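You operate a simulated robot arm through the tools that you are given. There is no shell and no other tool.

The job below is to be done with a simulated robot arm. You get a single attempt, and the scene is never put back.

JOB
Set the controls near the front of the winder bench. At the end: the top rod is set to up; the counter lever is switched off; the front drop rod is set to up; the wing nut on the pink collar is turned to the loose position; whatever was shut is shut again. Leave all else as you found it, and nothing knocked over. The front drop rod goes to its stop. The counter lever goes to its stop. The top rod goes to its stop.

It is judged by the outcome, as a careful person would: the job done as asked, and still so three seconds after it is handed in. It fails if anything else is knocked over, pushed out of place, dropped, spilled or broken.

ROBOT AND FRAMES
A 7-joint arm with a two-finger parallel gripper, fixed in place. Base frame: the origin is at the foot of the arm, x ahead of it, y to its left, z up. Units: mm, rad, N and s.
Its first joint turns from -2.897 to 2.897 rad. Payload 4.4 kg.
The tool frame sits at the grasp point between the pads (the TCP): z along the fingers, y along the line on which they close. The tips reach 23 mm beyond it. The gripper opens to 94 mm. The fingers are 38 mm wide and 10 mm thick; the gripper's body (54 by 96 mm) begins 39 mm behind the TCP.
Orientation is told as [roll, pitch, yaw] about the base's x, y, z axes, in that order, counted from this pose: with the fingers straight down and closing along the base's y, the tool's x points along the base's -x, its y along +y and its z along -z.

CONTROLS
- The arm moves only by the tool step_arm. Its argument "motion" is a list of rows, each an object (a shift or turn left out is 0, a gripper value left out holds the last) with "slide": the shift along the tool's x, y, z in units of 500 mm (1.0 is 500 mm), a list of three; "rotation": the turn, a rotation vector about the tool's x, y, z in units of 180 degrees (1.0 is 180 degrees), a list of three; "claw": the gripper command, from -1 (shut) to 1 (fully open), values between in proportion. In form: [{"slide": [x, y, z], "rotation": [ax, ay, az], "claw": claw}, ...]. A call has 1 to 20 rows; each row is the pose to reach, as a shift and turn from the pose commanded when the call began, along the tool's axes at that moment. A call with a number of a shift or a turn outside -1 to 1 is refused whole. Rows are played at 5 a second. More than 50 mm and 0.15 rad between two rows, or a gripper value outside its range, and nothing of the call is played. Where a pose cannot be reached the arm comes as near as it can. A force on the tool above 40 N (or 10 N above the force at the start of the call, whichever is more), or a blocked arm, ends the call early, and 0.2 s more pass. Each finger travels about 72 mm/s and halts on what it meets, pressing with about 26 N; the grip force reading is that of the motor and also rises with nothing between the fingers. The clock runs only during rows and for 0.2 s after the last one: add rows that repeat a pose to give the fingers time. It gives the time, the measured TCP pose, the force on the tool (base axes), the opening and the grip force at its end, in the units of the frame above (readings bear some noise), with the torque about the TCP (base axes, N m) and any sound that the robot's microphone picked up.
- Cameras (640 x 400 px; columns grow to the right, rows downward): "scene" is fixed at [400.9, 651.3, 1612.6]; the picture's right is [-0.67, -0.75, 0.00], its down [-0.41, 0.37, -0.84] and it looks along [0.62, -0.56, -0.55] (base axes); focal length 360 px, centre (320, 200). "wrist" rides on the gripper at [86, 16, -75] in the tool frame; the picture's right is [-0.18, 0.98, 0.00], its down [-0.58, -0.11, -0.81] and it looks along [-0.79, -0.15, 0.59] (tool axes); focal length 243 px, centre (320, 200). There is no depth. A picture from a camera that has moved, and an enlarged one, comes with that camera's place and axes in the base frame and with its lens.
- camera(camera): a new picture of that camera. The clock stands still meanwhile.
- inspect(camera, box): a new picture of the part [left, top, right, bottom] of that camera's present view, enlarged. The clock stands still meanwhile.
- close_job(): hands the job in; it is judged then, once.

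Places have to be worked out from the pictures, the camera data and where the tool is seen. Open the gripper and draw the arm clear of the work before you hand the job in, unless the task says otherwise.

The tools are called after ">>>" by a JSON object that holds its "fn" and its "kwargs". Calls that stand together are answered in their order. step_arm: Moves the arm, as the interface text tells. Its arguments: {"type":"object","properties":{"motion":{"type":"array","items":{"type":"object","properties":{"slide":{"type":"array","items":{"type":"number"}},"rotation":{"type":"array","items":{"type":"number"}},"claw":{"type":"number"}}}}},"required":["motion"]} The other tools are called the same way: camera (camera) takes a picture; inspect (camera, box) takes an enlarged picture of a part of a camera's view; close_job () hands the job in.

At the start:

```text
time: 0.0
ee_pos: [532.5, 330.5, 1433.2]
tool_rot: [0.001, -0.001, 0.0]
contact_force: [-0.2, 0.3, 0.5]
wrist_torque: [0.01, -0.04, -0.02]
opening: 93.6
gripper_force: 0.0
```

scene: 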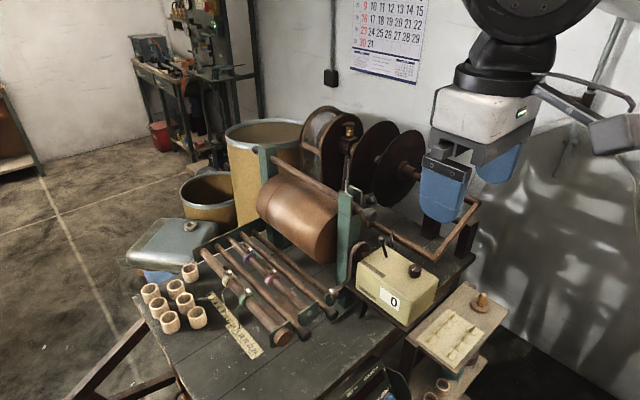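
wrist: 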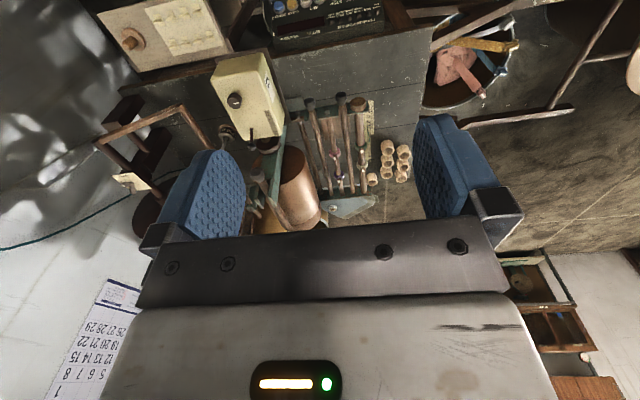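

I'll start by looking closely at the bench from both cameras to identify the controls.

>>> {"fn": "inspect", "kwargs": {"camera": "scene", "box": [190, 220, 350, 350]}}

>>> {"fn": "inspect", "kwargs": {"camera": "scene", "box": [320, 170, 500, 330]}}

>>> {"fn": "inspect", "kwargs": {"camera": "wrist", "box": [200, 40, 440, 230]}}

>>> {"fn": "inspect", "kwargs": {"camera": "scene", "box": [250, 100, 490, 270]}}

```text
3.08 times, centred on (270, 285) of scene
camera zoom: at [400.9, 651.3, 1612.6], right [-0.67, -0.75, 0.0], down [-0.41, 0.37, -0.84], along [0.62, -0.56, -0.55], focal length 1108 px, centre (474, -62)
```

zoom: 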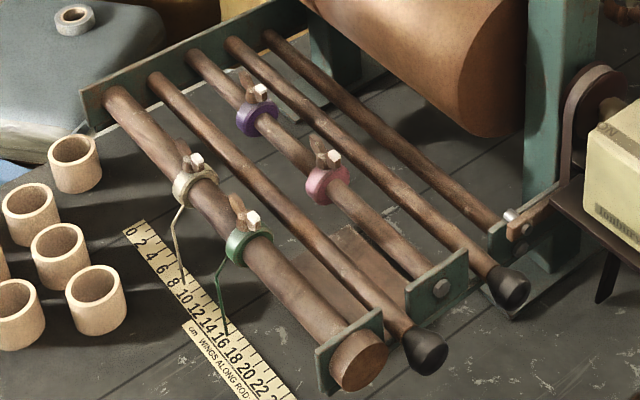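

```text
2.50 times, centred on (410, 250) of scene
camera zoom: at [400.9, 651.3, 1612.6], right [-0.67, -0.75, 0.0], down [-0.41, 0.37, -0.84], along [0.62, -0.56, -0.55], focal length 900 px, centre (95, 75)
```

zoom: 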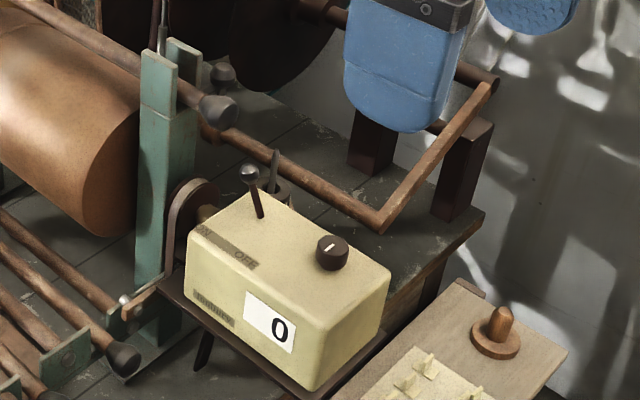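

```text
2.11 times, centred on (320, 135) of wrist
camera zoom: at [445.9, 345.7, 1507.9], right [0.18, 0.98, 0.0], down [0.58, -0.11, 0.81], along [0.79, -0.15, -0.59], focal length 511 px, centre (320, 337)
```

zoom: 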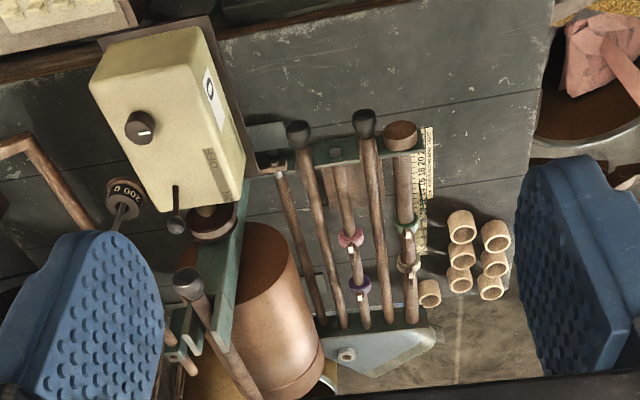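

```text
2.35 times, centred on (370, 185) of scene
camera zoom: at [400.9, 651.3, 1612.6], right [-0.67, -0.75, 0.0], down [-0.41, 0.37, -0.84], along [0.62, -0.56, -0.55], focal length 847 px, centre (202, 235)
```

zoom: 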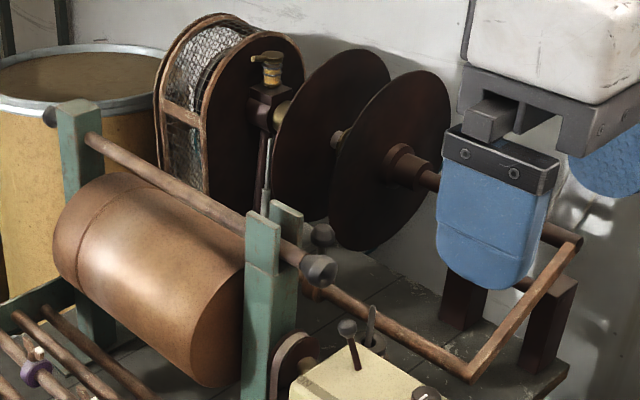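

The counter box knob triangulates to about (673, 137, 1077). I'll zoom in further on each control to read labels and understand the mechanisms.

>>> {"fn": "inspect", "kwargs": {"camera": "scene", "box": [350, 230, 440, 320]}}

>>> {"fn": "inspect", "kwargs": {"camera": "scene", "box": [255, 250, 345, 345]}}

>>> {"fn": "inspect", "kwargs": {"camera": "scene", "box": [330, 175, 400, 245]}}

>>> {"fn": "inspect", "kwargs": {"camera": "scene", "box": [320, 340, 480, 400]}}

>>> {"fn": "inspect", "kwargs": {"camera": "wrist", "box": [240, 80, 330, 210]}}

>>> {"fn": "inspect", "kwargs": {"camera": "wrist", "box": [300, 85, 420, 205]}}

```text
4.44 times, centred on (395, 275) of scene
camera zoom: at [400.9, 651.3, 1612.6], right [-0.67, -0.75, 0.0], down [-0.41, 0.37, -0.84], along [0.62, -0.56, -0.55], focal length 1600 px, centre (-13, -133)
```

zoom: 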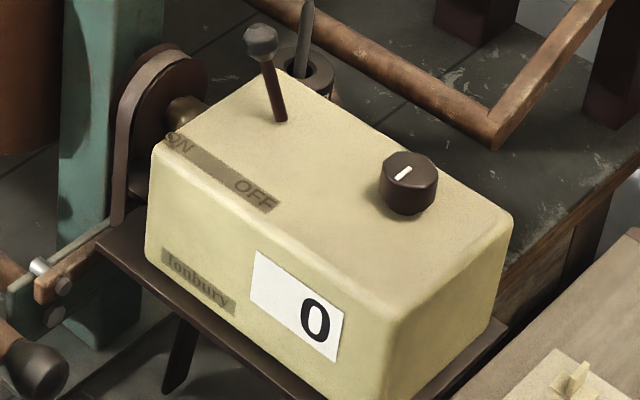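

```text
4.21 times, centred on (300, 298) of scene
camera zoom: at [400.9, 651.3, 1612.6], right [-0.67, -0.75, 0.0], down [-0.41, 0.37, -0.84], along [0.62, -0.56, -0.55], focal length 1516 px, centre (404, -210)
```

zoom: 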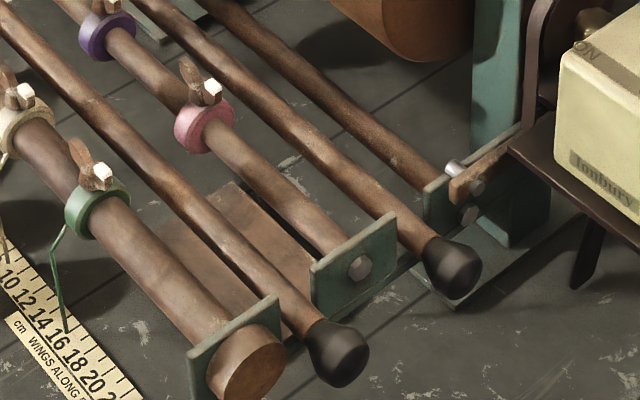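

```text
5.71 times, centred on (365, 210) of scene
camera zoom: at [400.9, 651.3, 1612.6], right [-0.67, -0.75, 0.0], down [-0.41, 0.37, -0.84], along [0.62, -0.56, -0.55], focal length 2057 px, centre (63, 143)
```

zoom: 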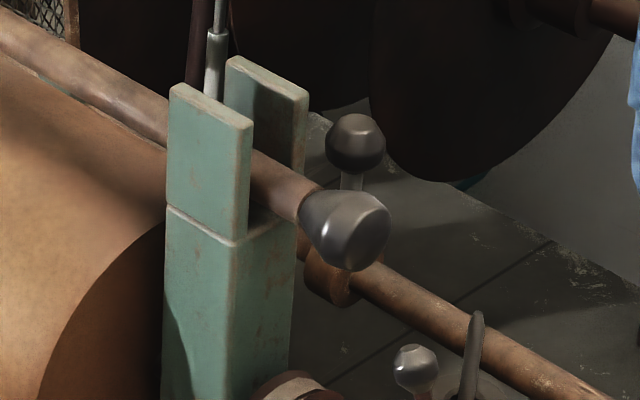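

```text
4.00 times, centred on (400, 370) of scene
camera zoom: at [400.9, 651.3, 1612.6], right [-0.67, -0.75, 0.0], down [-0.41, 0.37, -0.84], along [0.62, -0.56, -0.55], focal length 1440 px, centre (0, -480)
```

zoom: 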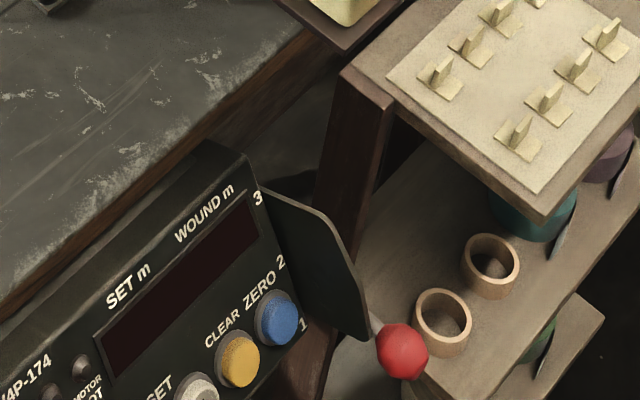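

```text
3.08 times, centred on (285, 145) of wrist
camera zoom: at [445.9, 345.7, 1507.9], right [0.18, 0.98, 0.0], down [0.58, -0.11, 0.81], along [0.79, -0.15, -0.59], focal length 746 px, centre (428, 369)
```

zoom: 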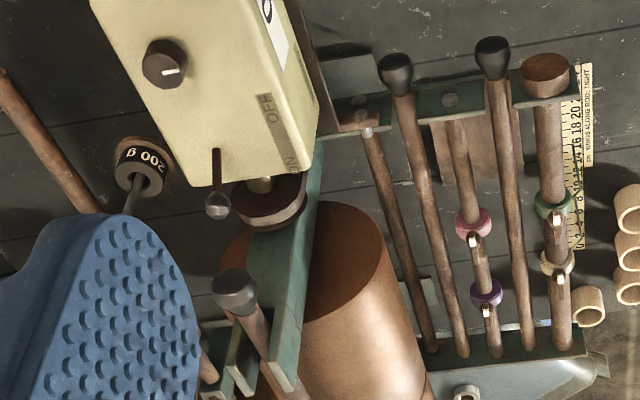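

```text
3.33 times, centred on (360, 145) of wrist
camera zoom: at [445.9, 345.7, 1507.9], right [0.18, 0.98, 0.0], down [0.58, -0.11, 0.81], along [0.79, -0.15, -0.59], focal length 809 px, centre (187, 383)
```

zoom: 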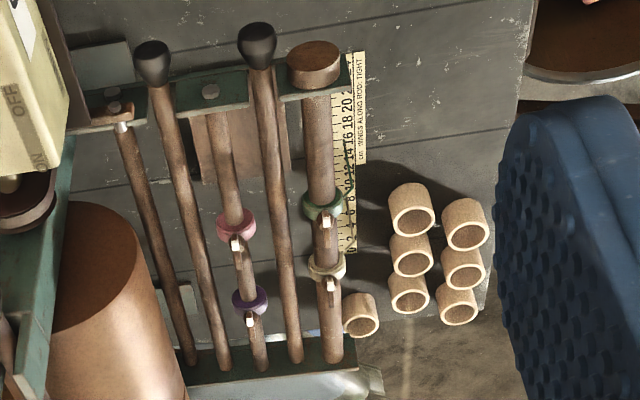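

The ruler reads "WINGS ALONG ROD: TIGHT", so loose means wings across the rod, and the lever currently leans toward ON (+x). The two knobbed rods lie at y≈249 and y≈333 with knobs at x≈806, z≈912. I'll move the wrist camera closer for a better look.

>>> {"fn": "step_arm", "kwargs": {"motion": [{"slide": [-0.02, 0, 0.066]}, {"slide": [-0.04, 0, 0.132]}, {"slide": [-0.06, 0, 0.2]}, {"slide": [-0.08, 0, 0.266]}, {"slide": [-0.1, 0, 0.332]}, {"slide": [-0.12, 0, 0.4]}, {"slide": [-0.136, 0, 0.466]}, {"slide": [-0.136, 0, 0.466]}]}}

```text
time: 1.8
ee_pos: [599.7, 330.9, 1200.0]
tool_rot: [0.0, -0.001, 0.0]
contact_force: [-0.5, -1.0, 0.0]
wrist_torque: [0.04, -0.05, -0.02]
opening: 94.1
gripper_force: 0.0
```

The arm moved as expected; now I take pictures from this closer position.

>>> {"fn": "camera", "kwargs": {"camera": "wrist"}}

>>> {"fn": "camera", "kwargs": {"camera": "scene"}}

>>> {"fn": "inspect", "kwargs": {"camera": "wrist", "box": [200, 60, 420, 240]}}

```text
taken
camera wrist: at [513.4, 346.7, 1275.2], right [0.18, 0.98, 0.0], down [0.58, -0.11, 0.81], along [0.79, -0.15, -0.59], focal length 243 px, centre (320, 200)
```

wrist: 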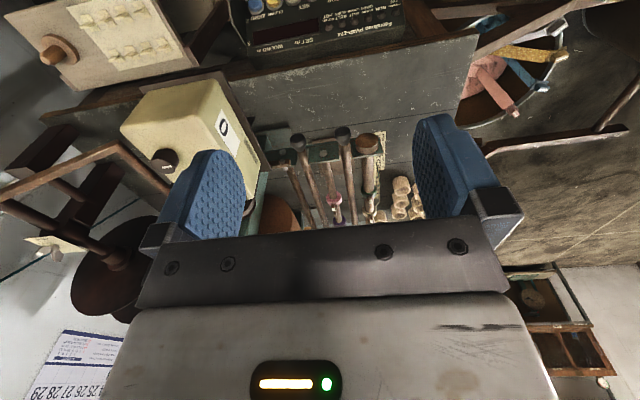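

```text
taken
```

scene: 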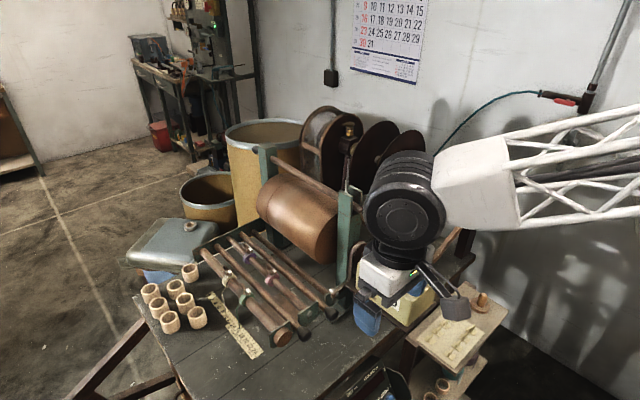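

```text
2.22 times, centred on (310, 150) of wrist
camera zoom: at [513.4, 346.7, 1275.2], right [0.18, 0.98, 0.0], down [0.58, -0.11, 0.81], along [0.79, -0.15, -0.59], focal length 539 px, centre (342, 311)
```

zoom: 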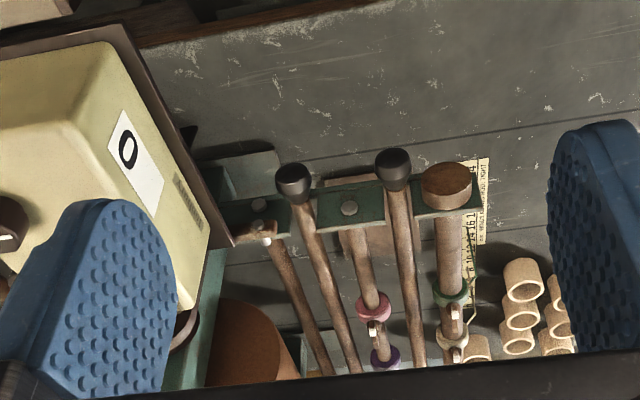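

The gripper blocks part of the wrist view; I'll look at details of the rod supports and far hinges in the fixed camera, which now shows the rack unobstructed.

>>> {"fn": "inspect", "kwargs": {"camera": "scene", "box": [190, 220, 260, 280]}}

>>> {"fn": "inspect", "kwargs": {"camera": "scene", "box": [245, 130, 315, 190]}}

>>> {"fn": "inspect", "kwargs": {"camera": "scene", "box": [225, 250, 285, 300]}}

>>> {"fn": "inspect", "kwargs": {"camera": "scene", "box": [265, 285, 345, 355]}}

>>> {"fn": "inspect", "kwargs": {"camera": "wrist", "box": [260, 110, 400, 230]}}

```text
6.67 times, centred on (225, 250) of scene
camera zoom: at [400.9, 651.3, 1612.6], right [-0.67, -0.75, 0.0], down [-0.41, 0.37, -0.84], along [0.62, -0.56, -0.55], focal length 2400 px, centre (953, -133)
```

zoom: 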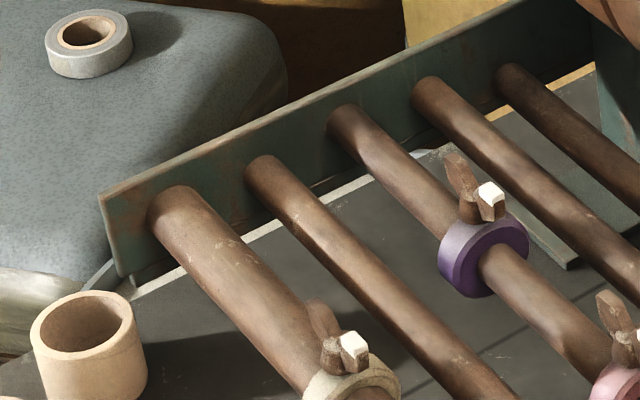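

```text
6.67 times, centred on (280, 160) of scene
camera zoom: at [400.9, 651.3, 1612.6], right [-0.67, -0.75, 0.0], down [-0.41, 0.37, -0.84], along [0.62, -0.56, -0.55], focal length 2400 px, centre (587, 467)
```

zoom: 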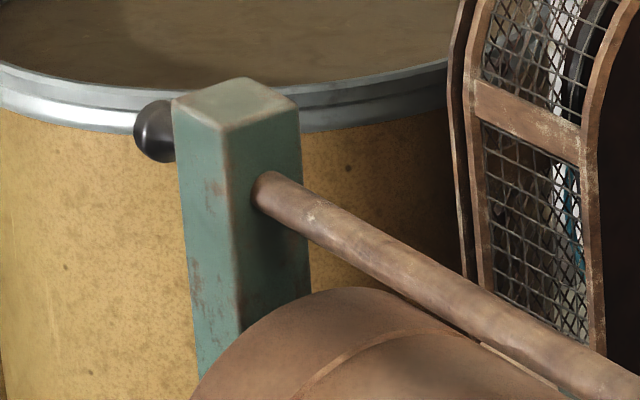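

```text
8.00 times, centred on (255, 275) of scene
camera zoom: at [400.9, 651.3, 1612.6], right [-0.67, -0.75, 0.0], down [-0.41, 0.37, -0.84], along [0.62, -0.56, -0.55], focal length 2880 px, centre (840, -400)
```

zoom: 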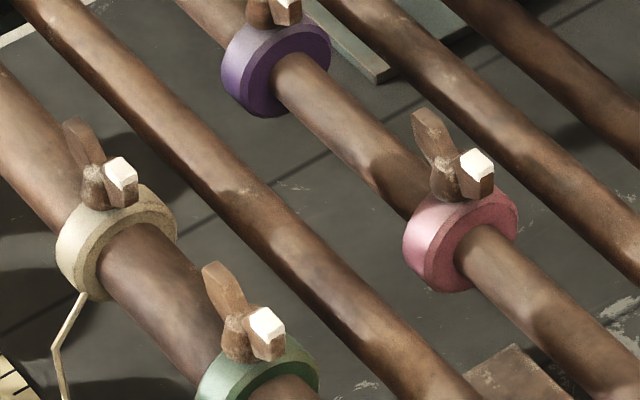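

```text
5.71 times, centred on (305, 320) of scene
camera zoom: at [400.9, 651.3, 1612.6], right [-0.67, -0.75, 0.0], down [-0.41, 0.37, -0.84], along [0.62, -0.56, -0.55], focal length 2057 px, centre (406, -486)
```

zoom: 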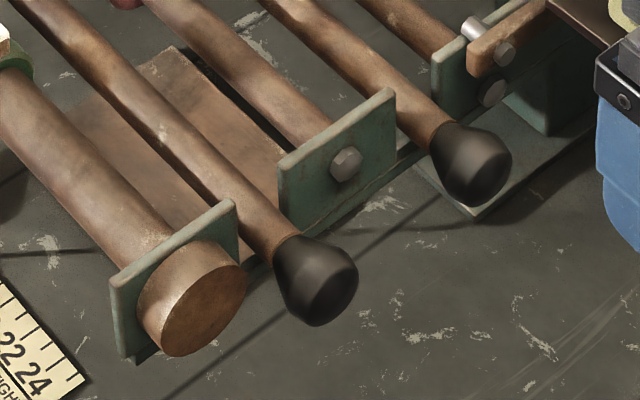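

```text
3.33 times, centred on (330, 170) of wrist
camera zoom: at [513.4, 346.7, 1275.2], right [0.18, 0.98, 0.0], down [0.58, -0.11, 0.81], along [0.79, -0.15, -0.59], focal length 809 px, centre (287, 300)
```

zoom: 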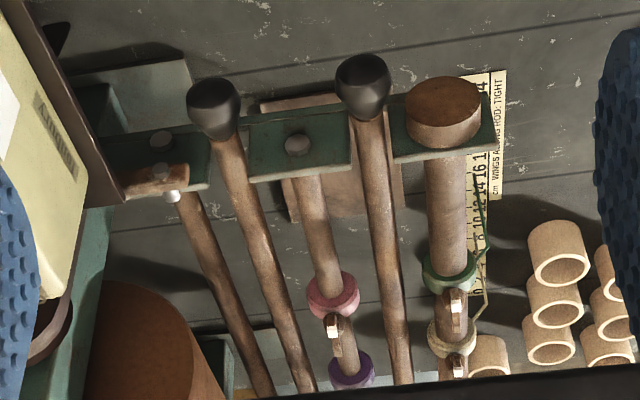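

Each wing nut has one white wing, and the pink one stands with wings along the rod (x), i.e. tight. I'll move to roughly (800, 320, 1080), high above the rods, to view the pink collar's wing nut from near.

>>> {"fn": "step_arm", "kwargs": {"motion": [{"slide": [-0.06, -0.003, 0.036]}, {"slide": [-0.12, -0.006, 0.072]}, {"slide": [-0.18, -0.01, 0.108]}, {"slide": [-0.24, -0.013, 0.144]}, {"slide": [-0.3, -0.016, 0.18]}, {"slide": [-0.36, -0.02, 0.216]}, {"slide": [-0.4, -0.022, 0.24]}, {"slide": [-0.4, -0.022, 0.24]}]}}

```text
time: 3.6
ee_pos: [799.7, 322.4, 1079.6]
tool_rot: [0.002, -0.001, 0.0]
contact_force: [-0.2, 0.2, 0.6]
wrist_torque: [0.02, 0.02, 0.0]
opening: 94.2
gripper_force: 0.0
```

Reached (800, 322, 1080); now a picture of the wing nut region from here.

>>> {"fn": "camera", "kwargs": {"camera": "wrist"}}

>>> {"fn": "inspect", "kwargs": {"camera": "wrist", "box": [240, 100, 420, 240]}}

>>> {"fn": "camera", "kwargs": {"camera": "scene"}}

```text
taken
camera wrist: at [714.5, 337.0, 1153.9], right [0.18, 0.98, 0.0], down [0.58, -0.11, 0.81], along [0.79, -0.15, -0.59], focal length 243 px, centre (320, 200)
```

wrist: 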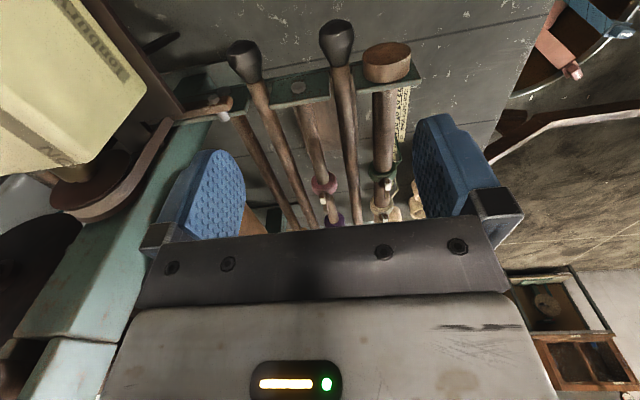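

```text
2.86 times, centred on (330, 170) of wrist
camera zoom: at [714.5, 337.0, 1153.9], right [0.18, 0.98, 0.0], down [0.58, -0.11, 0.81], along [0.79, -0.15, -0.59], focal length 693 px, centre (291, 286)
```

zoom: 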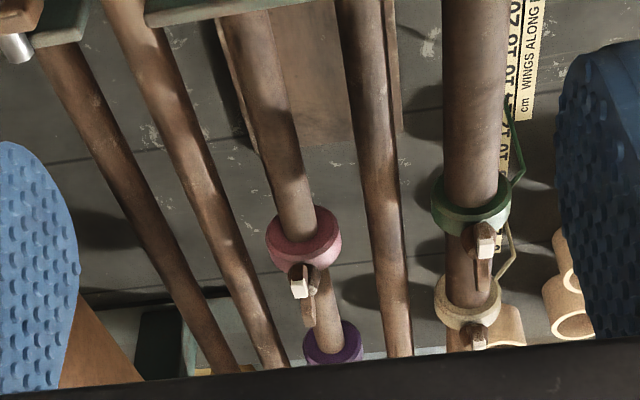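

```text
taken
```

scene: 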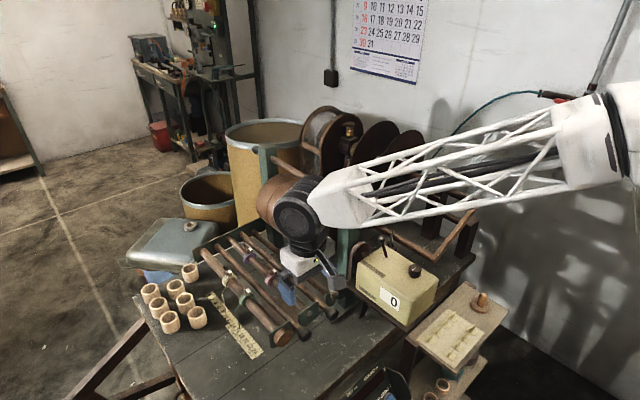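

The wing nut triangulates to a centre near (983, 292, 950), with wing tops at z≈963, spanning x≈965–1000. I'll approach to about (965, 296, 1040) with the gripper partly closed and check reach and the forearm's clearance.

>>> {"fn": "step_arm", "kwargs": {"motion": [{"slide": [-0.06, -0.009, 0.0], "claw": 0.0}, {"slide": [-0.12, -0.018, 0.0], "claw": -0.15}, {"slide": [-0.18, -0.027, 0.02], "claw": -0.15}, {"slide": [-0.24, -0.036, 0.04], "claw": -0.15}, {"slide": [-0.29, -0.044, 0.06], "claw": -0.15}, {"slide": [-0.33, -0.05, 0.08], "claw": -0.15}, {"slide": [-0.33, -0.05, 0.08], "claw": -0.15}]}}

```text
time: 5.2
ee_pos: [966.0, 292.4, 1039.7]
tool_rot: [0.0, -0.002, -0.001]
contact_force: [-0.1, -0.8, 0.3]
wrist_torque: [-0.01, -0.05, 0.0]
opening: 40.0
gripper_force: 0.0
```

Reached vertical at (966, 292–295, 1040). Now pictures to check clearance and alignment.

>>> {"fn": "camera", "kwargs": {"camera": "wrist"}}

>>> {"fn": "camera", "kwargs": {"camera": "scene"}}

>>> {"fn": "inspect", "kwargs": {"camera": "scene", "box": [200, 170, 400, 320]}}

>>> {"fn": "inspect", "kwargs": {"camera": "wrist", "box": [260, 100, 400, 240]}}

```text
taken
camera wrist: at [879.6, 307.5, 1113.5], right [0.18, 0.98, 0.0], down [0.58, -0.11, 0.81], along [0.79, -0.15, -0.59], focal length 243 px, centre (320, 200)
```

wrist: 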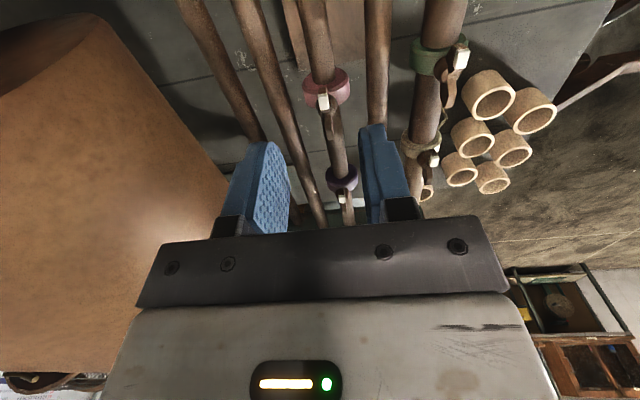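

```text
taken
```

scene: 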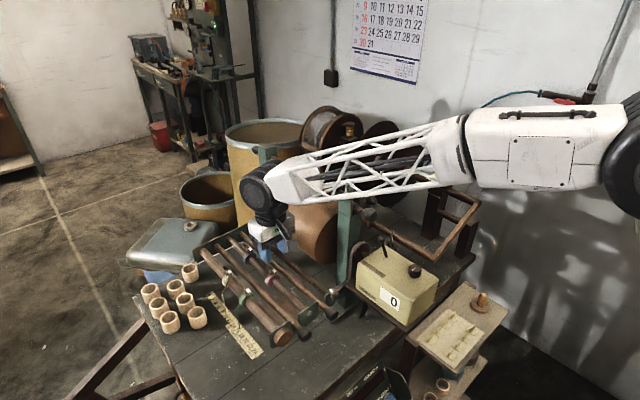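

```text
2.67 times, centred on (300, 245) of scene
camera zoom: at [400.9, 651.3, 1612.6], right [-0.67, -0.75, 0.0], down [-0.41, 0.37, -0.84], along [0.62, -0.56, -0.55], focal length 960 px, centre (373, 80)
```

zoom: 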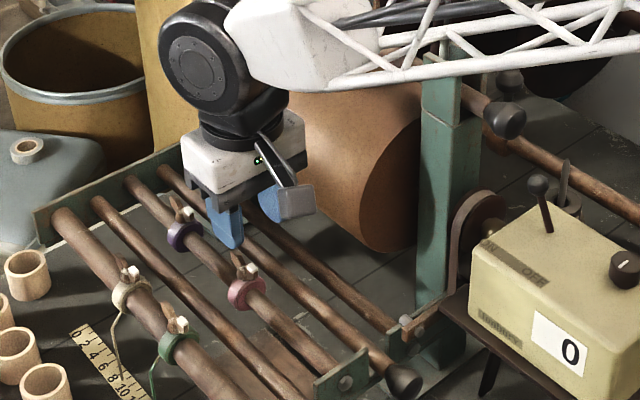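

```text
2.86 times, centred on (330, 170) of wrist
camera zoom: at [879.6, 307.5, 1113.5], right [0.18, 0.98, 0.0], down [0.58, -0.11, 0.81], along [0.79, -0.15, -0.59], focal length 693 px, centre (291, 286)
```

zoom: 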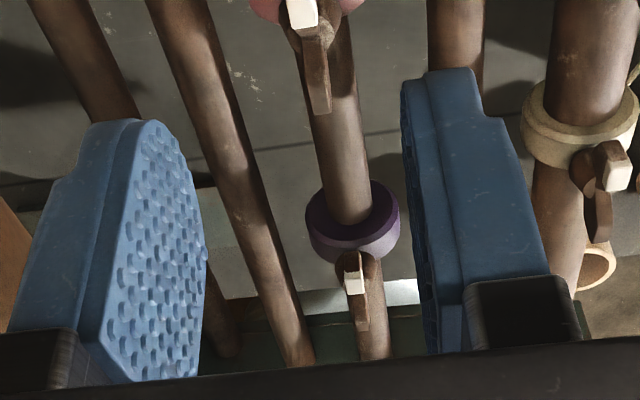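

The wing nut lies about 20 mm further in +x and 1 mm in +y of the current tool axis, and the forearm clears the top rod by roughly 70 mm. Before gripping I test in the air (z≈1020) whether the arm can make the 90° counter-clockwise turn at this reach.

>>> {"fn": "step_arm", "kwargs": {"motion": [{"slide": [-0.02, 0.001, 0.02]}, {"slide": [-0.041, 0.002, 0.04]}, {"slide": [-0.041, 0.002, 0.04], "rotation": [0, 0, -0.0417]}, {"slide": [-0.041, 0.002, 0.04], "rotation": [0, 0, -0.0833]}, {"slide": [-0.041, 0.002, 0.04], "rotation": [0, 0, -0.125]}, {"slide": [-0.041, 0.002, 0.04], "rotation": [0, 0, -0.1667]}, {"slide": [-0.041, 0.002, 0.04], "rotation": [0, 0, -0.2083]}, {"slide": [-0.041, 0.002, 0.04], "rotation": [0, 0, -0.25]}, {"slide": [-0.041, 0.002, 0.04], "rotation": [0, 0, -0.2917]}, {"slide": [-0.041, 0.002, 0.04], "rotation": [0, 0, -0.3333]}, {"slide": [-0.041, 0.002, 0.04], "rotation": [0, 0, -0.375]}, {"slide": [-0.041, 0.002, 0.04], "rotation": [0, 0, -0.4167]}, {"slide": [-0.041, 0.002, 0.04], "rotation": [0, 0, -0.4583]}, {"slide": [-0.041, 0.002, 0.04], "rotation": [0, 0, -0.5]}, {"slide": [-0.041, 0.002, 0.04], "rotation": [0, 0, -0.5]}]}}

```text
time: 8.2
ee_pos: [984.9, 297.6, 1024.4]
tool_rot: [-0.004, -0.003, 1.528]
contact_force: [0.2, 3.0, 4.6]
wrist_torque: [-0.57, 0.05, -0.04]
opening: 40.0
gripper_force: 0.0
stopped in row 14: the force on the tool passed its limit at 52 N (the readings are from after the stop); the commanded pose is now the measured one
```

The turn was stopped by a contact at 52 N just before 90°. I'll look to see what the gripper or camera bracket touched.

>>> {"fn": "camera", "kwargs": {"camera": "scene"}}

>>> {"fn": "inspect", "kwargs": {"camera": "scene", "box": [200, 150, 400, 300]}}

>>> {"fn": "camera", "kwargs": {"camera": "wrist"}}

```text
taken
```

scene: 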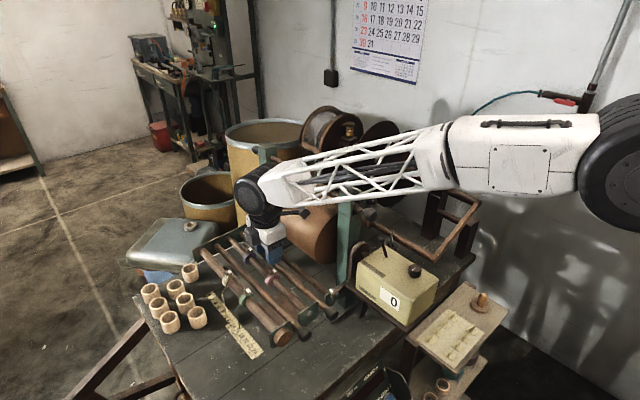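

```text
2.67 times, centred on (300, 225) of scene
camera zoom: at [400.9, 651.3, 1612.6], right [-0.67, -0.75, 0.0], down [-0.41, 0.37, -0.84], along [0.62, -0.56, -0.55], focal length 960 px, centre (373, 133)
```

zoom: 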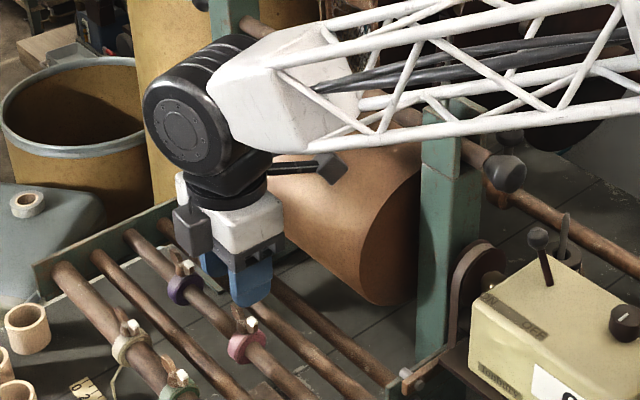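

```text
taken
camera wrist: at [965.0, 210.4, 1098.7], right [-0.97, 0.23, 0.0], down [0.13, 0.58, 0.81], along [0.19, 0.79, -0.59], focal length 243 px, centre (320, 200)
```

wrist: 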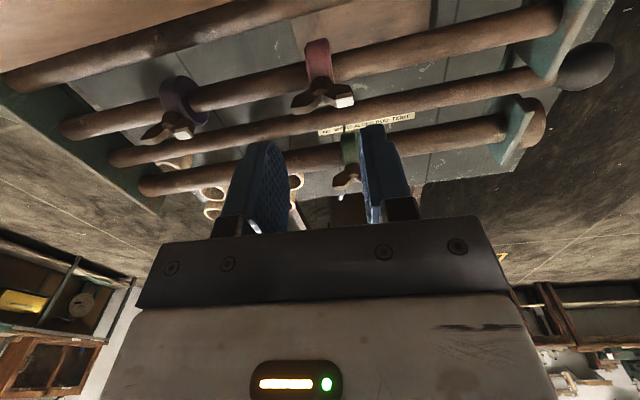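

The camera bracket touched the drum (drum side at y<~205 at that height), so a counter-clockwise turn with the camera on the -y side is not possible. I'll lift 40 mm, back out clockwise so the camera swings to the open +y side, and see how far the yaw reaches that way.

>>> {"fn": "step_arm", "kwargs": {"motion": [{"slide": [0, 0, -0.04]}, {"slide": [0, 0, -0.08]}, {"slide": [0, 0, -0.08], "rotation": [0, 0, 0.045]}, {"slide": [0, 0, -0.08], "rotation": [0, 0, 0.09]}, {"slide": [0, 0, -0.08], "rotation": [0, 0, 0.135]}, {"slide": [0, 0, -0.08], "rotation": [0, 0, 0.18]}, {"slide": [0, 0, -0.08], "rotation": [0, 0, 0.225]}, {"slide": [0, 0, -0.08], "rotation": [0, 0, 0.27]}, {"slide": [0, 0, -0.08], "rotation": [0, 0, 0.315]}, {"slide": [0, 0, -0.08], "rotation": [0, 0, 0.36]}, {"slide": [0, 0, -0.08], "rotation": [0, 0, 0.405]}, {"slide": [0, 0, -0.08], "rotation": [0, 0, 0.45]}, {"slide": [0, 0, -0.08], "rotation": [0, 0, 0.495]}, {"slide": [0, 0, -0.08], "rotation": [0, 0, 0.54]}, {"slide": [0, 0, -0.08], "rotation": [0, 0, 0.585]}, {"slide": [0, 0, -0.08], "rotation": [0, 0, 0.63]}, {"slide": [0, 0, -0.08], "rotation": [0, 0, 0.675]}, {"slide": [0, 0, -0.08], "rotation": [0, 0, 0.72]}, {"slide": [0, 0, -0.08], "rotation": [0, 0, 0.72]}]}}

```text
time: 12.2
ee_pos: [984.6, 297.0, 1064.4]
tool_rot: [0.003, -0.002, -0.735]
contact_force: [-0.9, -0.5, 0.5]
wrist_torque: [0.02, 0.03, -0.04]
opening: 40.1
gripper_force: 0.1
```

No contact now, yaw is -0.735. I continue clockwise toward -180° in the air to find the joint's range.

>>> {"fn": "step_arm", "kwargs": {"motion": [{"rotation": [0, 0, 0.045]}, {"rotation": [0, 0, 0.09]}, {"rotation": [0, 0, 0.135]}, {"rotation": [0, 0, 0.18]}, {"rotation": [0, 0, 0.225]}, {"rotation": [0, 0, 0.27]}, {"rotation": [0, 0, 0.315]}, {"rotation": [0, 0, 0.36]}, {"rotation": [0, 0, 0.405]}, {"rotation": [0, 0, 0.45]}, {"rotation": [0, 0, 0.495]}, {"rotation": [0, 0, 0.54]}, {"rotation": [0, 0, 0.585]}, {"rotation": [0, 0, 0.63]}, {"rotation": [0, 0, 0.675]}, {"rotation": [0, 0, 0.72]}, {"rotation": [0, 0, 0.766]}, {"rotation": [0, 0, 0.766]}]}}

>>> {"fn": "camera", "kwargs": {"camera": "scene"}}

```text
time: 16.0
ee_pos: [985.1, 297.8, 1062.4]
tool_rot: [0.0, 0.003, -2.712]
contact_force: [0.6, -0.2, -0.3]
wrist_torque: [-0.01, 0.04, -0.02]
opening: 40.0
gripper_force: 0.0
out of reach, approached as far as the arm can: row 15, 16, 17, 18
```

```text
taken
```

scene: 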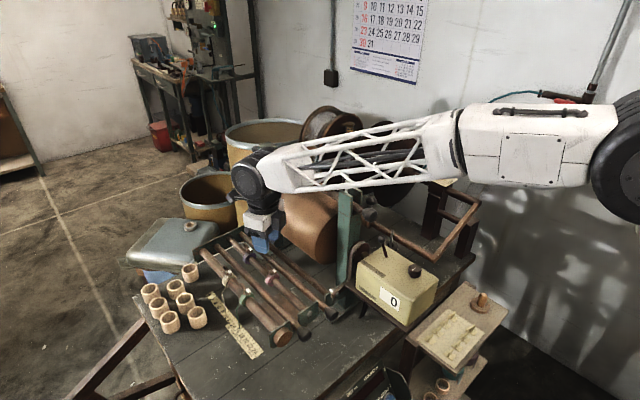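

Yaw reaches -155° (limit), which is equivalent to +25° for a two-finger grip. Squeezing the wings there and turning counter-clockwise to -90° should do it. I check the wrist view for alignment over the wing nut.

>>> {"fn": "camera", "kwargs": {"camera": "wrist"}}

>>> {"fn": "inspect", "kwargs": {"camera": "wrist", "box": [250, 60, 390, 200]}}

>>> {"fn": "inspect", "kwargs": {"camera": "scene", "box": [210, 190, 350, 310]}}

```text
taken
camera wrist: at [1070.8, 317.2, 1137.7], right [0.24, -0.97, 0.0], down [-0.58, -0.14, 0.8], along [-0.78, -0.19, -0.59], focal length 243 px, centre (320, 200)
```

wrist: 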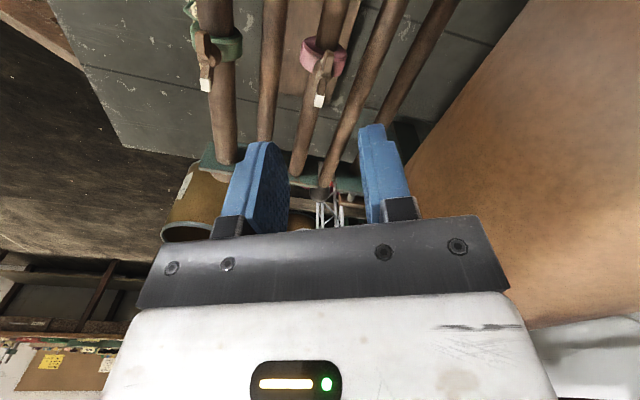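

```text
2.86 times, centred on (320, 130) of wrist
camera zoom: at [1070.8, 317.2, 1137.7], right [0.24, -0.97, 0.0], down [-0.58, -0.14, 0.8], along [-0.78, -0.19, -0.59], focal length 693 px, centre (320, 400)
```

zoom: 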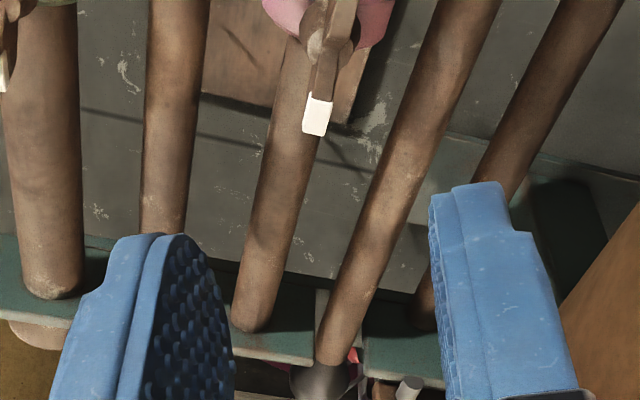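

```text
3.33 times, centred on (280, 250) of scene
camera zoom: at [400.9, 651.3, 1612.6], right [-0.67, -0.75, 0.0], down [-0.41, 0.37, -0.84], along [0.62, -0.56, -0.55], focal length 1200 px, centre (453, 33)
```

zoom: 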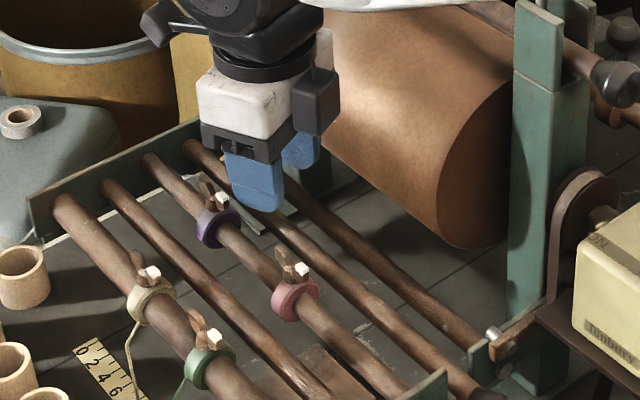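

The wing-nut centre lies about (-4, -4.6) mm from the tool axis here. Because the last rows were out of reach, I first make a tiny counter-rotation to learn whether the commanded pose is the limit pose or the unreached one.

>>> {"fn": "step_arm", "kwargs": {"motion": [{"rotation": [0, 0, -0.02]}, {"rotation": [0, 0, -0.02]}]}}

```text
time: 16.6
ee_pos: [984.8, 295.6, 1063.2]
tool_rot: [0.0, 0.002, -2.65]
contact_force: [-0.3, -0.8, 0.9]
wrist_torque: [0.02, 0.0, 0.0]
opening: 40.1
gripper_force: 0.0
```

Commanded pose equals actual (yaw -2.65 now). I shift by about (-3, -4.6) mm to centre over the nut and descend to z≈985, still above the wing tops (963 + tips 23), then look again.

>>> {"fn": "step_arm", "kwargs": {"motion": [{"slide": [-0.0096, 0.0052, 0.05]}, {"slide": [-0.0096, 0.0052, 0.1]}, {"slide": [-0.0096, 0.0052, 0.14]}, {"slide": [-0.0096, 0.0052, 0.15]}, {"slide": [-0.0096, 0.0052, 0.15]}]}}

>>> {"fn": "camera", "kwargs": {"camera": "wrist"}}

>>> {"fn": "inspect", "kwargs": {"camera": "wrist", "box": [250, 60, 390, 200]}}

>>> {"fn": "inspect", "kwargs": {"camera": "scene", "box": [220, 220, 300, 290]}}

```text
time: 17.8
ee_pos: [981.9, 291.4, 989.4]
tool_rot: [0.0, 0.003, -2.649]
contact_force: [0.0, 0.6, 0.2]
wrist_torque: [-0.02, 0.02, 0.02]
opening: 39.8
gripper_force: 0.1
```

```text
taken
camera wrist: at [1066.5, 317.2, 1062.4], right [0.3, -0.95, 0.0], down [-0.57, -0.18, 0.8], along [-0.77, -0.24, -0.59], focal length 243 px, centre (320, 200)
```

wrist: 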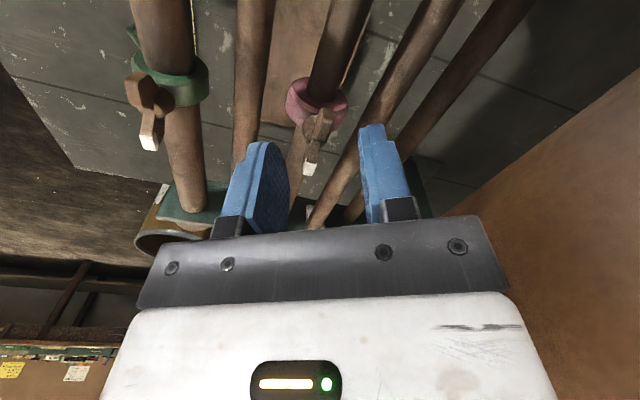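

```text
2.86 times, centred on (320, 130) of wrist
camera zoom: at [1066.5, 317.2, 1062.4], right [0.3, -0.95, 0.0], down [-0.57, -0.18, 0.8], along [-0.77, -0.24, -0.59], focal length 693 px, centre (320, 400)
```

zoom: 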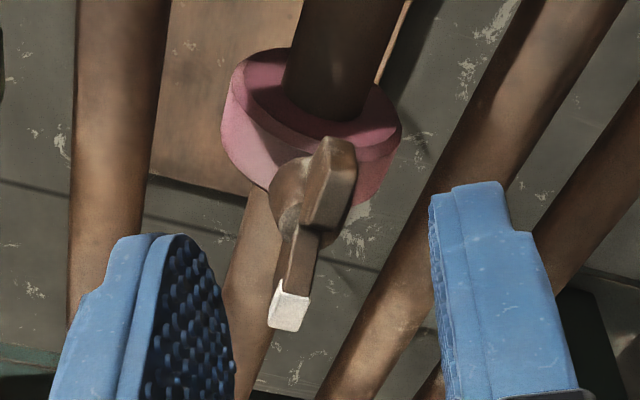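

```text
5.71 times, centred on (260, 255) of scene
camera zoom: at [400.9, 651.3, 1612.6], right [-0.67, -0.75, 0.0], down [-0.41, 0.37, -0.84], along [0.62, -0.56, -0.55], focal length 2057 px, centre (663, -114)
```

zoom: 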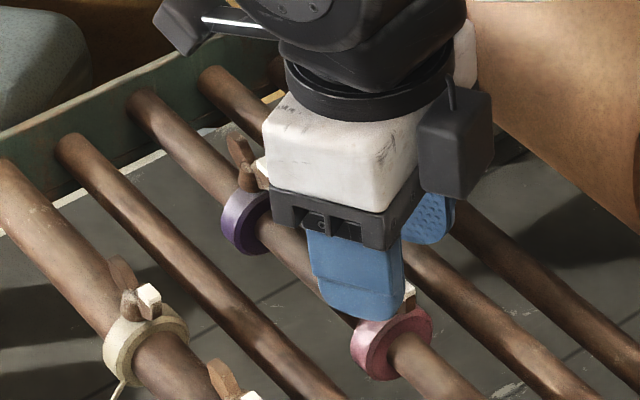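

The nut centre is ~2.8 mm in tool -x and ~1 mm in tool -y from the axis. I correct this, descend to z≈964 (tips at ≈941, above the collar) and close on the wings.

>>> {"fn": "step_arm", "kwargs": {"motion": [{"slide": [-0.005, -0.002, 0.02]}, {"slide": [-0.005, -0.002, 0.048]}, {"slide": [-0.005, -0.002, 0.048]}]}}

>>> {"fn": "inspect", "kwargs": {"camera": "wrist", "box": [250, 60, 390, 200]}}

>>> {"fn": "inspect", "kwargs": {"camera": "scene", "box": [220, 220, 300, 290]}}

```text
time: 18.6
ee_pos: [980.3, 291.7, 963.4]
tool_rot: [-0.001, 0.003, -2.647]
contact_force: [-0.4, -1.1, -1.1]
wrist_torque: [0.0, 0.01, -0.02]
opening: 39.9
gripper_force: 0.0
```

```text
2.86 times, centred on (320, 130) of wrist
camera zoom: at [1063.8, 317.8, 1038.7], right [0.3, -0.95, 0.0], down [-0.57, -0.18, 0.8], along [-0.77, -0.24, -0.59], focal length 693 px, centre (320, 400)
```

zoom: 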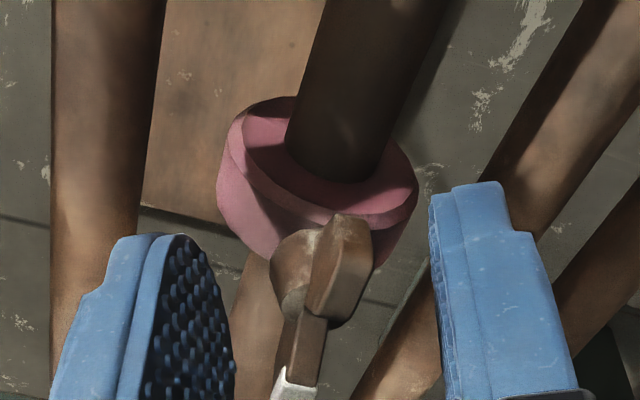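

```text
5.71 times, centred on (260, 255) of scene
camera zoom: at [400.9, 651.3, 1612.6], right [-0.67, -0.75, 0.0], down [-0.41, 0.37, -0.84], along [0.62, -0.56, -0.55], focal length 2057 px, centre (663, -114)
```

zoom: 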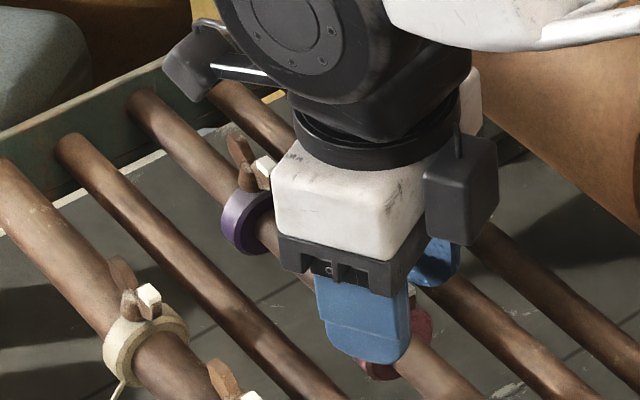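

The wings sit centred between the pads. I close the fingers on them now and read the opening.

>>> {"fn": "step_arm", "kwargs": {"motion": [{"claw": -0.5}, {"claw": -0.8}, {"claw": -1}, {"claw": -1}, {"claw": -1}]}}

>>> {"fn": "inspect", "kwargs": {"camera": "wrist", "box": [250, 60, 390, 200]}}

```text
time: 19.8
ee_pos: [979.2, 292.0, 965.6]
tool_rot: [0.001, 0.007, -2.651]
contact_force: [-1.6, -6.9, 18.2]
wrist_torque: [-0.48, -0.09, -0.12]
opening: 16.9
gripper_force: 25.9
```

```text
2.86 times, centred on (320, 130) of wrist
camera zoom: at [1063.9, 317.6, 1040.1], right [0.3, -0.95, 0.0], down [-0.57, -0.18, 0.8], along [-0.77, -0.24, -0.6], focal length 693 px, centre (320, 400)
```

zoom: 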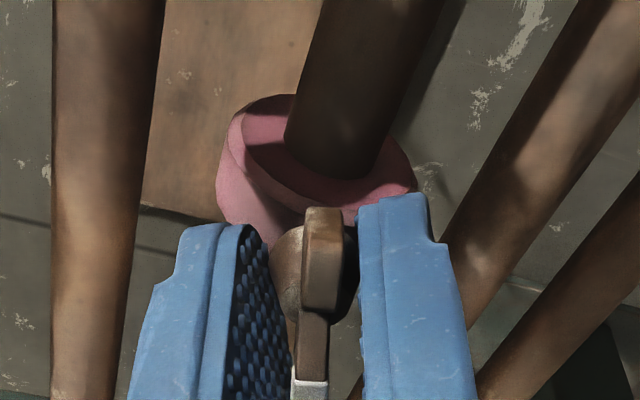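

The squeeze already turned the wings counter-clockwise into line with the pads, but the pads rest on the wider hub (opening 16.9, 18 N upward). I'll open a little, rise 8 mm so only the wings are gripped, and close again.

>>> {"fn": "step_arm", "kwargs": {"motion": [{"claw": -0.4}, {"claw": -0.4}, {"slide": [0, 0, -0.016], "claw": -0.4}, {"slide": [0, 0, -0.016], "claw": -0.4}, {"slide": [0, 0, -0.016], "claw": -1}, {"slide": [0, 0, -0.016], "claw": -1}, {"slide": [0, 0, -0.016], "claw": -1}]}}

>>> {"fn": "inspect", "kwargs": {"camera": "wrist", "box": [250, 60, 390, 200]}}

```text
time: 21.4
ee_pos: [980.4, 292.5, 972.4]
tool_rot: [-0.003, 0.005, -2.65]
contact_force: [0.0, 2.0, -3.1]
wrist_torque: [0.11, 0.01, 0.05]
opening: 16.1
gripper_force: 45.7
```

```text
2.86 times, centred on (320, 130) of wrist
camera zoom: at [1064.1, 317.8, 1046.9], right [0.3, -0.95, 0.0], down [-0.57, -0.18, 0.8], along [-0.77, -0.24, -0.59], focal length 693 px, centre (320, 400)
```

zoom: 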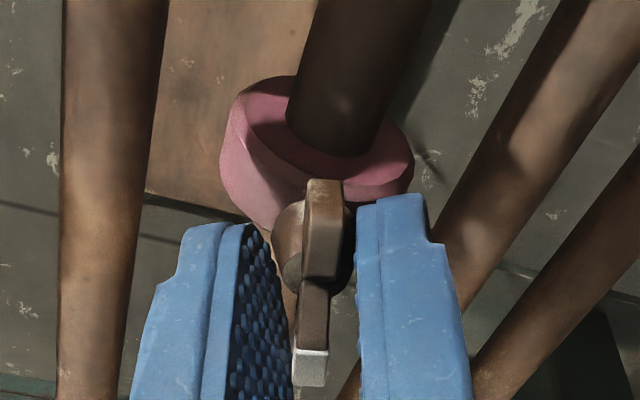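

Forces are now balanced and the pads hold hub and wings. I turn counter-clockwise about 62° to yaw -90°, so the wings point across the rod.

>>> {"fn": "step_arm", "kwargs": {"motion": [{"rotation": [0, 0, -0.0344]}, {"rotation": [0, 0, -0.0687]}, {"rotation": [0, 0, -0.103]}, {"rotation": [0, 0, -0.1374]}, {"rotation": [0, 0, -0.1718]}, {"rotation": [0, 0, -0.2061]}, {"rotation": [0, 0, -0.2405]}, {"rotation": [0, 0, -0.2748]}, {"rotation": [0, 0, -0.3092]}, {"rotation": [0, 0, -0.3435]}, {"rotation": [0, 0, -0.3435]}]}}

>>> {"fn": "camera", "kwargs": {"camera": "wrist"}}

>>> {"fn": "inspect", "kwargs": {"camera": "wrist", "box": [250, 60, 390, 200]}}

>>> {"fn": "inspect", "kwargs": {"camera": "scene", "box": [220, 220, 300, 290]}}

```text
time: 22.4
ee_pos: [979.7, 291.5, 973.7]
tool_rot: [0.003, 0.006, -2.212]
contact_force: [9.7, -3.9, -4.9]
wrist_torque: [0.06, -0.72, -0.05]
opening: 15.4
gripper_force: 45.2
stopped in row 5: the force on the tool passed its limit at 42 N (the readings are from after the stop); the commanded pose is now the measured one
```

```text
taken
camera wrist: at [1045.0, 349.4, 1048.8], right [0.68, -0.74, 0.0], down [-0.44, -0.4, 0.8], along [-0.59, -0.55, -0.6], focal length 243 px, centre (320, 200)
```

wrist: 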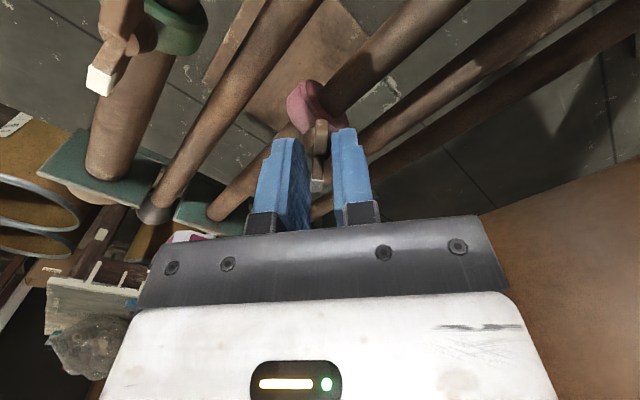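

```text
2.86 times, centred on (320, 130) of wrist
camera zoom: at [1045.0, 349.4, 1048.8], right [0.68, -0.74, 0.0], down [-0.44, -0.4, 0.8], along [-0.59, -0.55, -0.6], focal length 693 px, centre (320, 400)
```

zoom: 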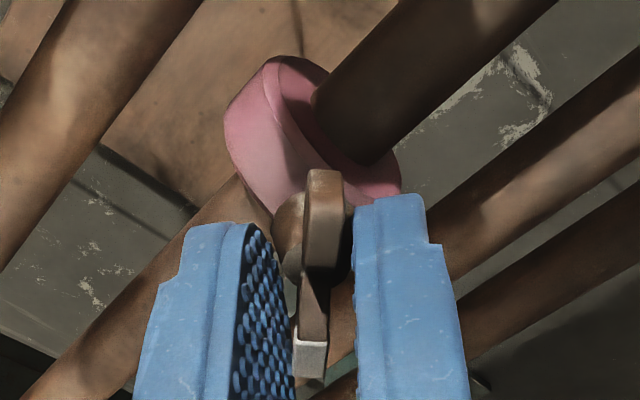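

```text
5.71 times, centred on (260, 255) of scene
camera zoom: at [400.9, 651.3, 1612.6], right [-0.67, -0.75, 0.0], down [-0.41, 0.37, -0.84], along [0.62, -0.56, -0.55], focal length 2057 px, centre (663, -114)
```

zoom: 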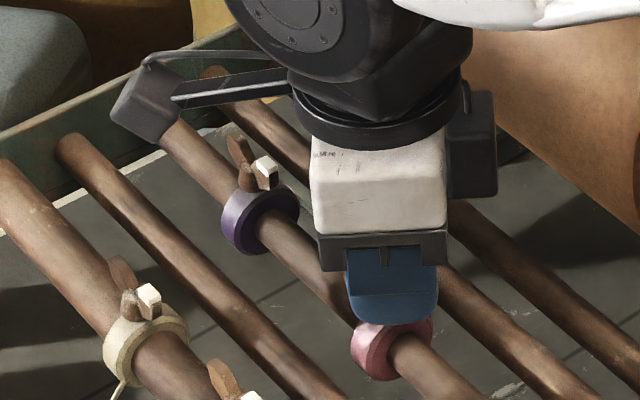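

The nut followed to about +53° before a lateral force stop (torque about z is small, so it's an off-centre grip, not the nut's stop). I'll open to relieve the force and re-measure the nut centre.

>>> {"fn": "step_arm", "kwargs": {"motion": [{"claw": -0.4}, {"claw": -0.3}, {"claw": -0.3}]}}

>>> {"fn": "inspect", "kwargs": {"camera": "wrist", "box": [250, 60, 390, 200]}}

```text
time: 23.2
ee_pos: [979.8, 291.1, 975.0]
tool_rot: [0.005, 0.005, -2.209]
contact_force: [-0.5, -0.1, -0.7]
wrist_torque: [-0.03, 0.04, -0.01]
opening: 32.8
gripper_force: 0.1
```

```text
2.86 times, centred on (320, 130) of wrist
camera zoom: at [1044.7, 349.6, 1049.0], right [0.68, -0.74, 0.0], down [-0.44, -0.4, 0.8], along [-0.59, -0.55, -0.6], focal length 693 px, centre (320, 400)
```

zoom: 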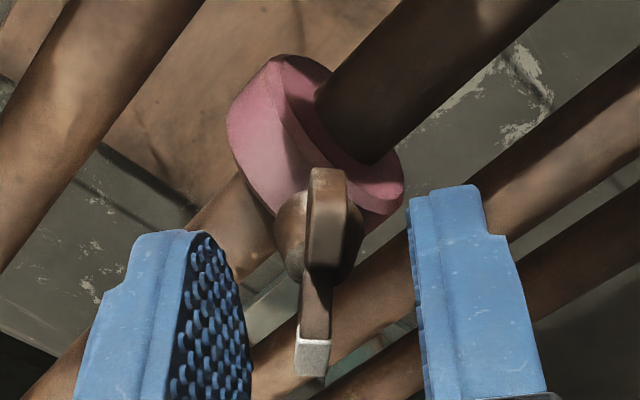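

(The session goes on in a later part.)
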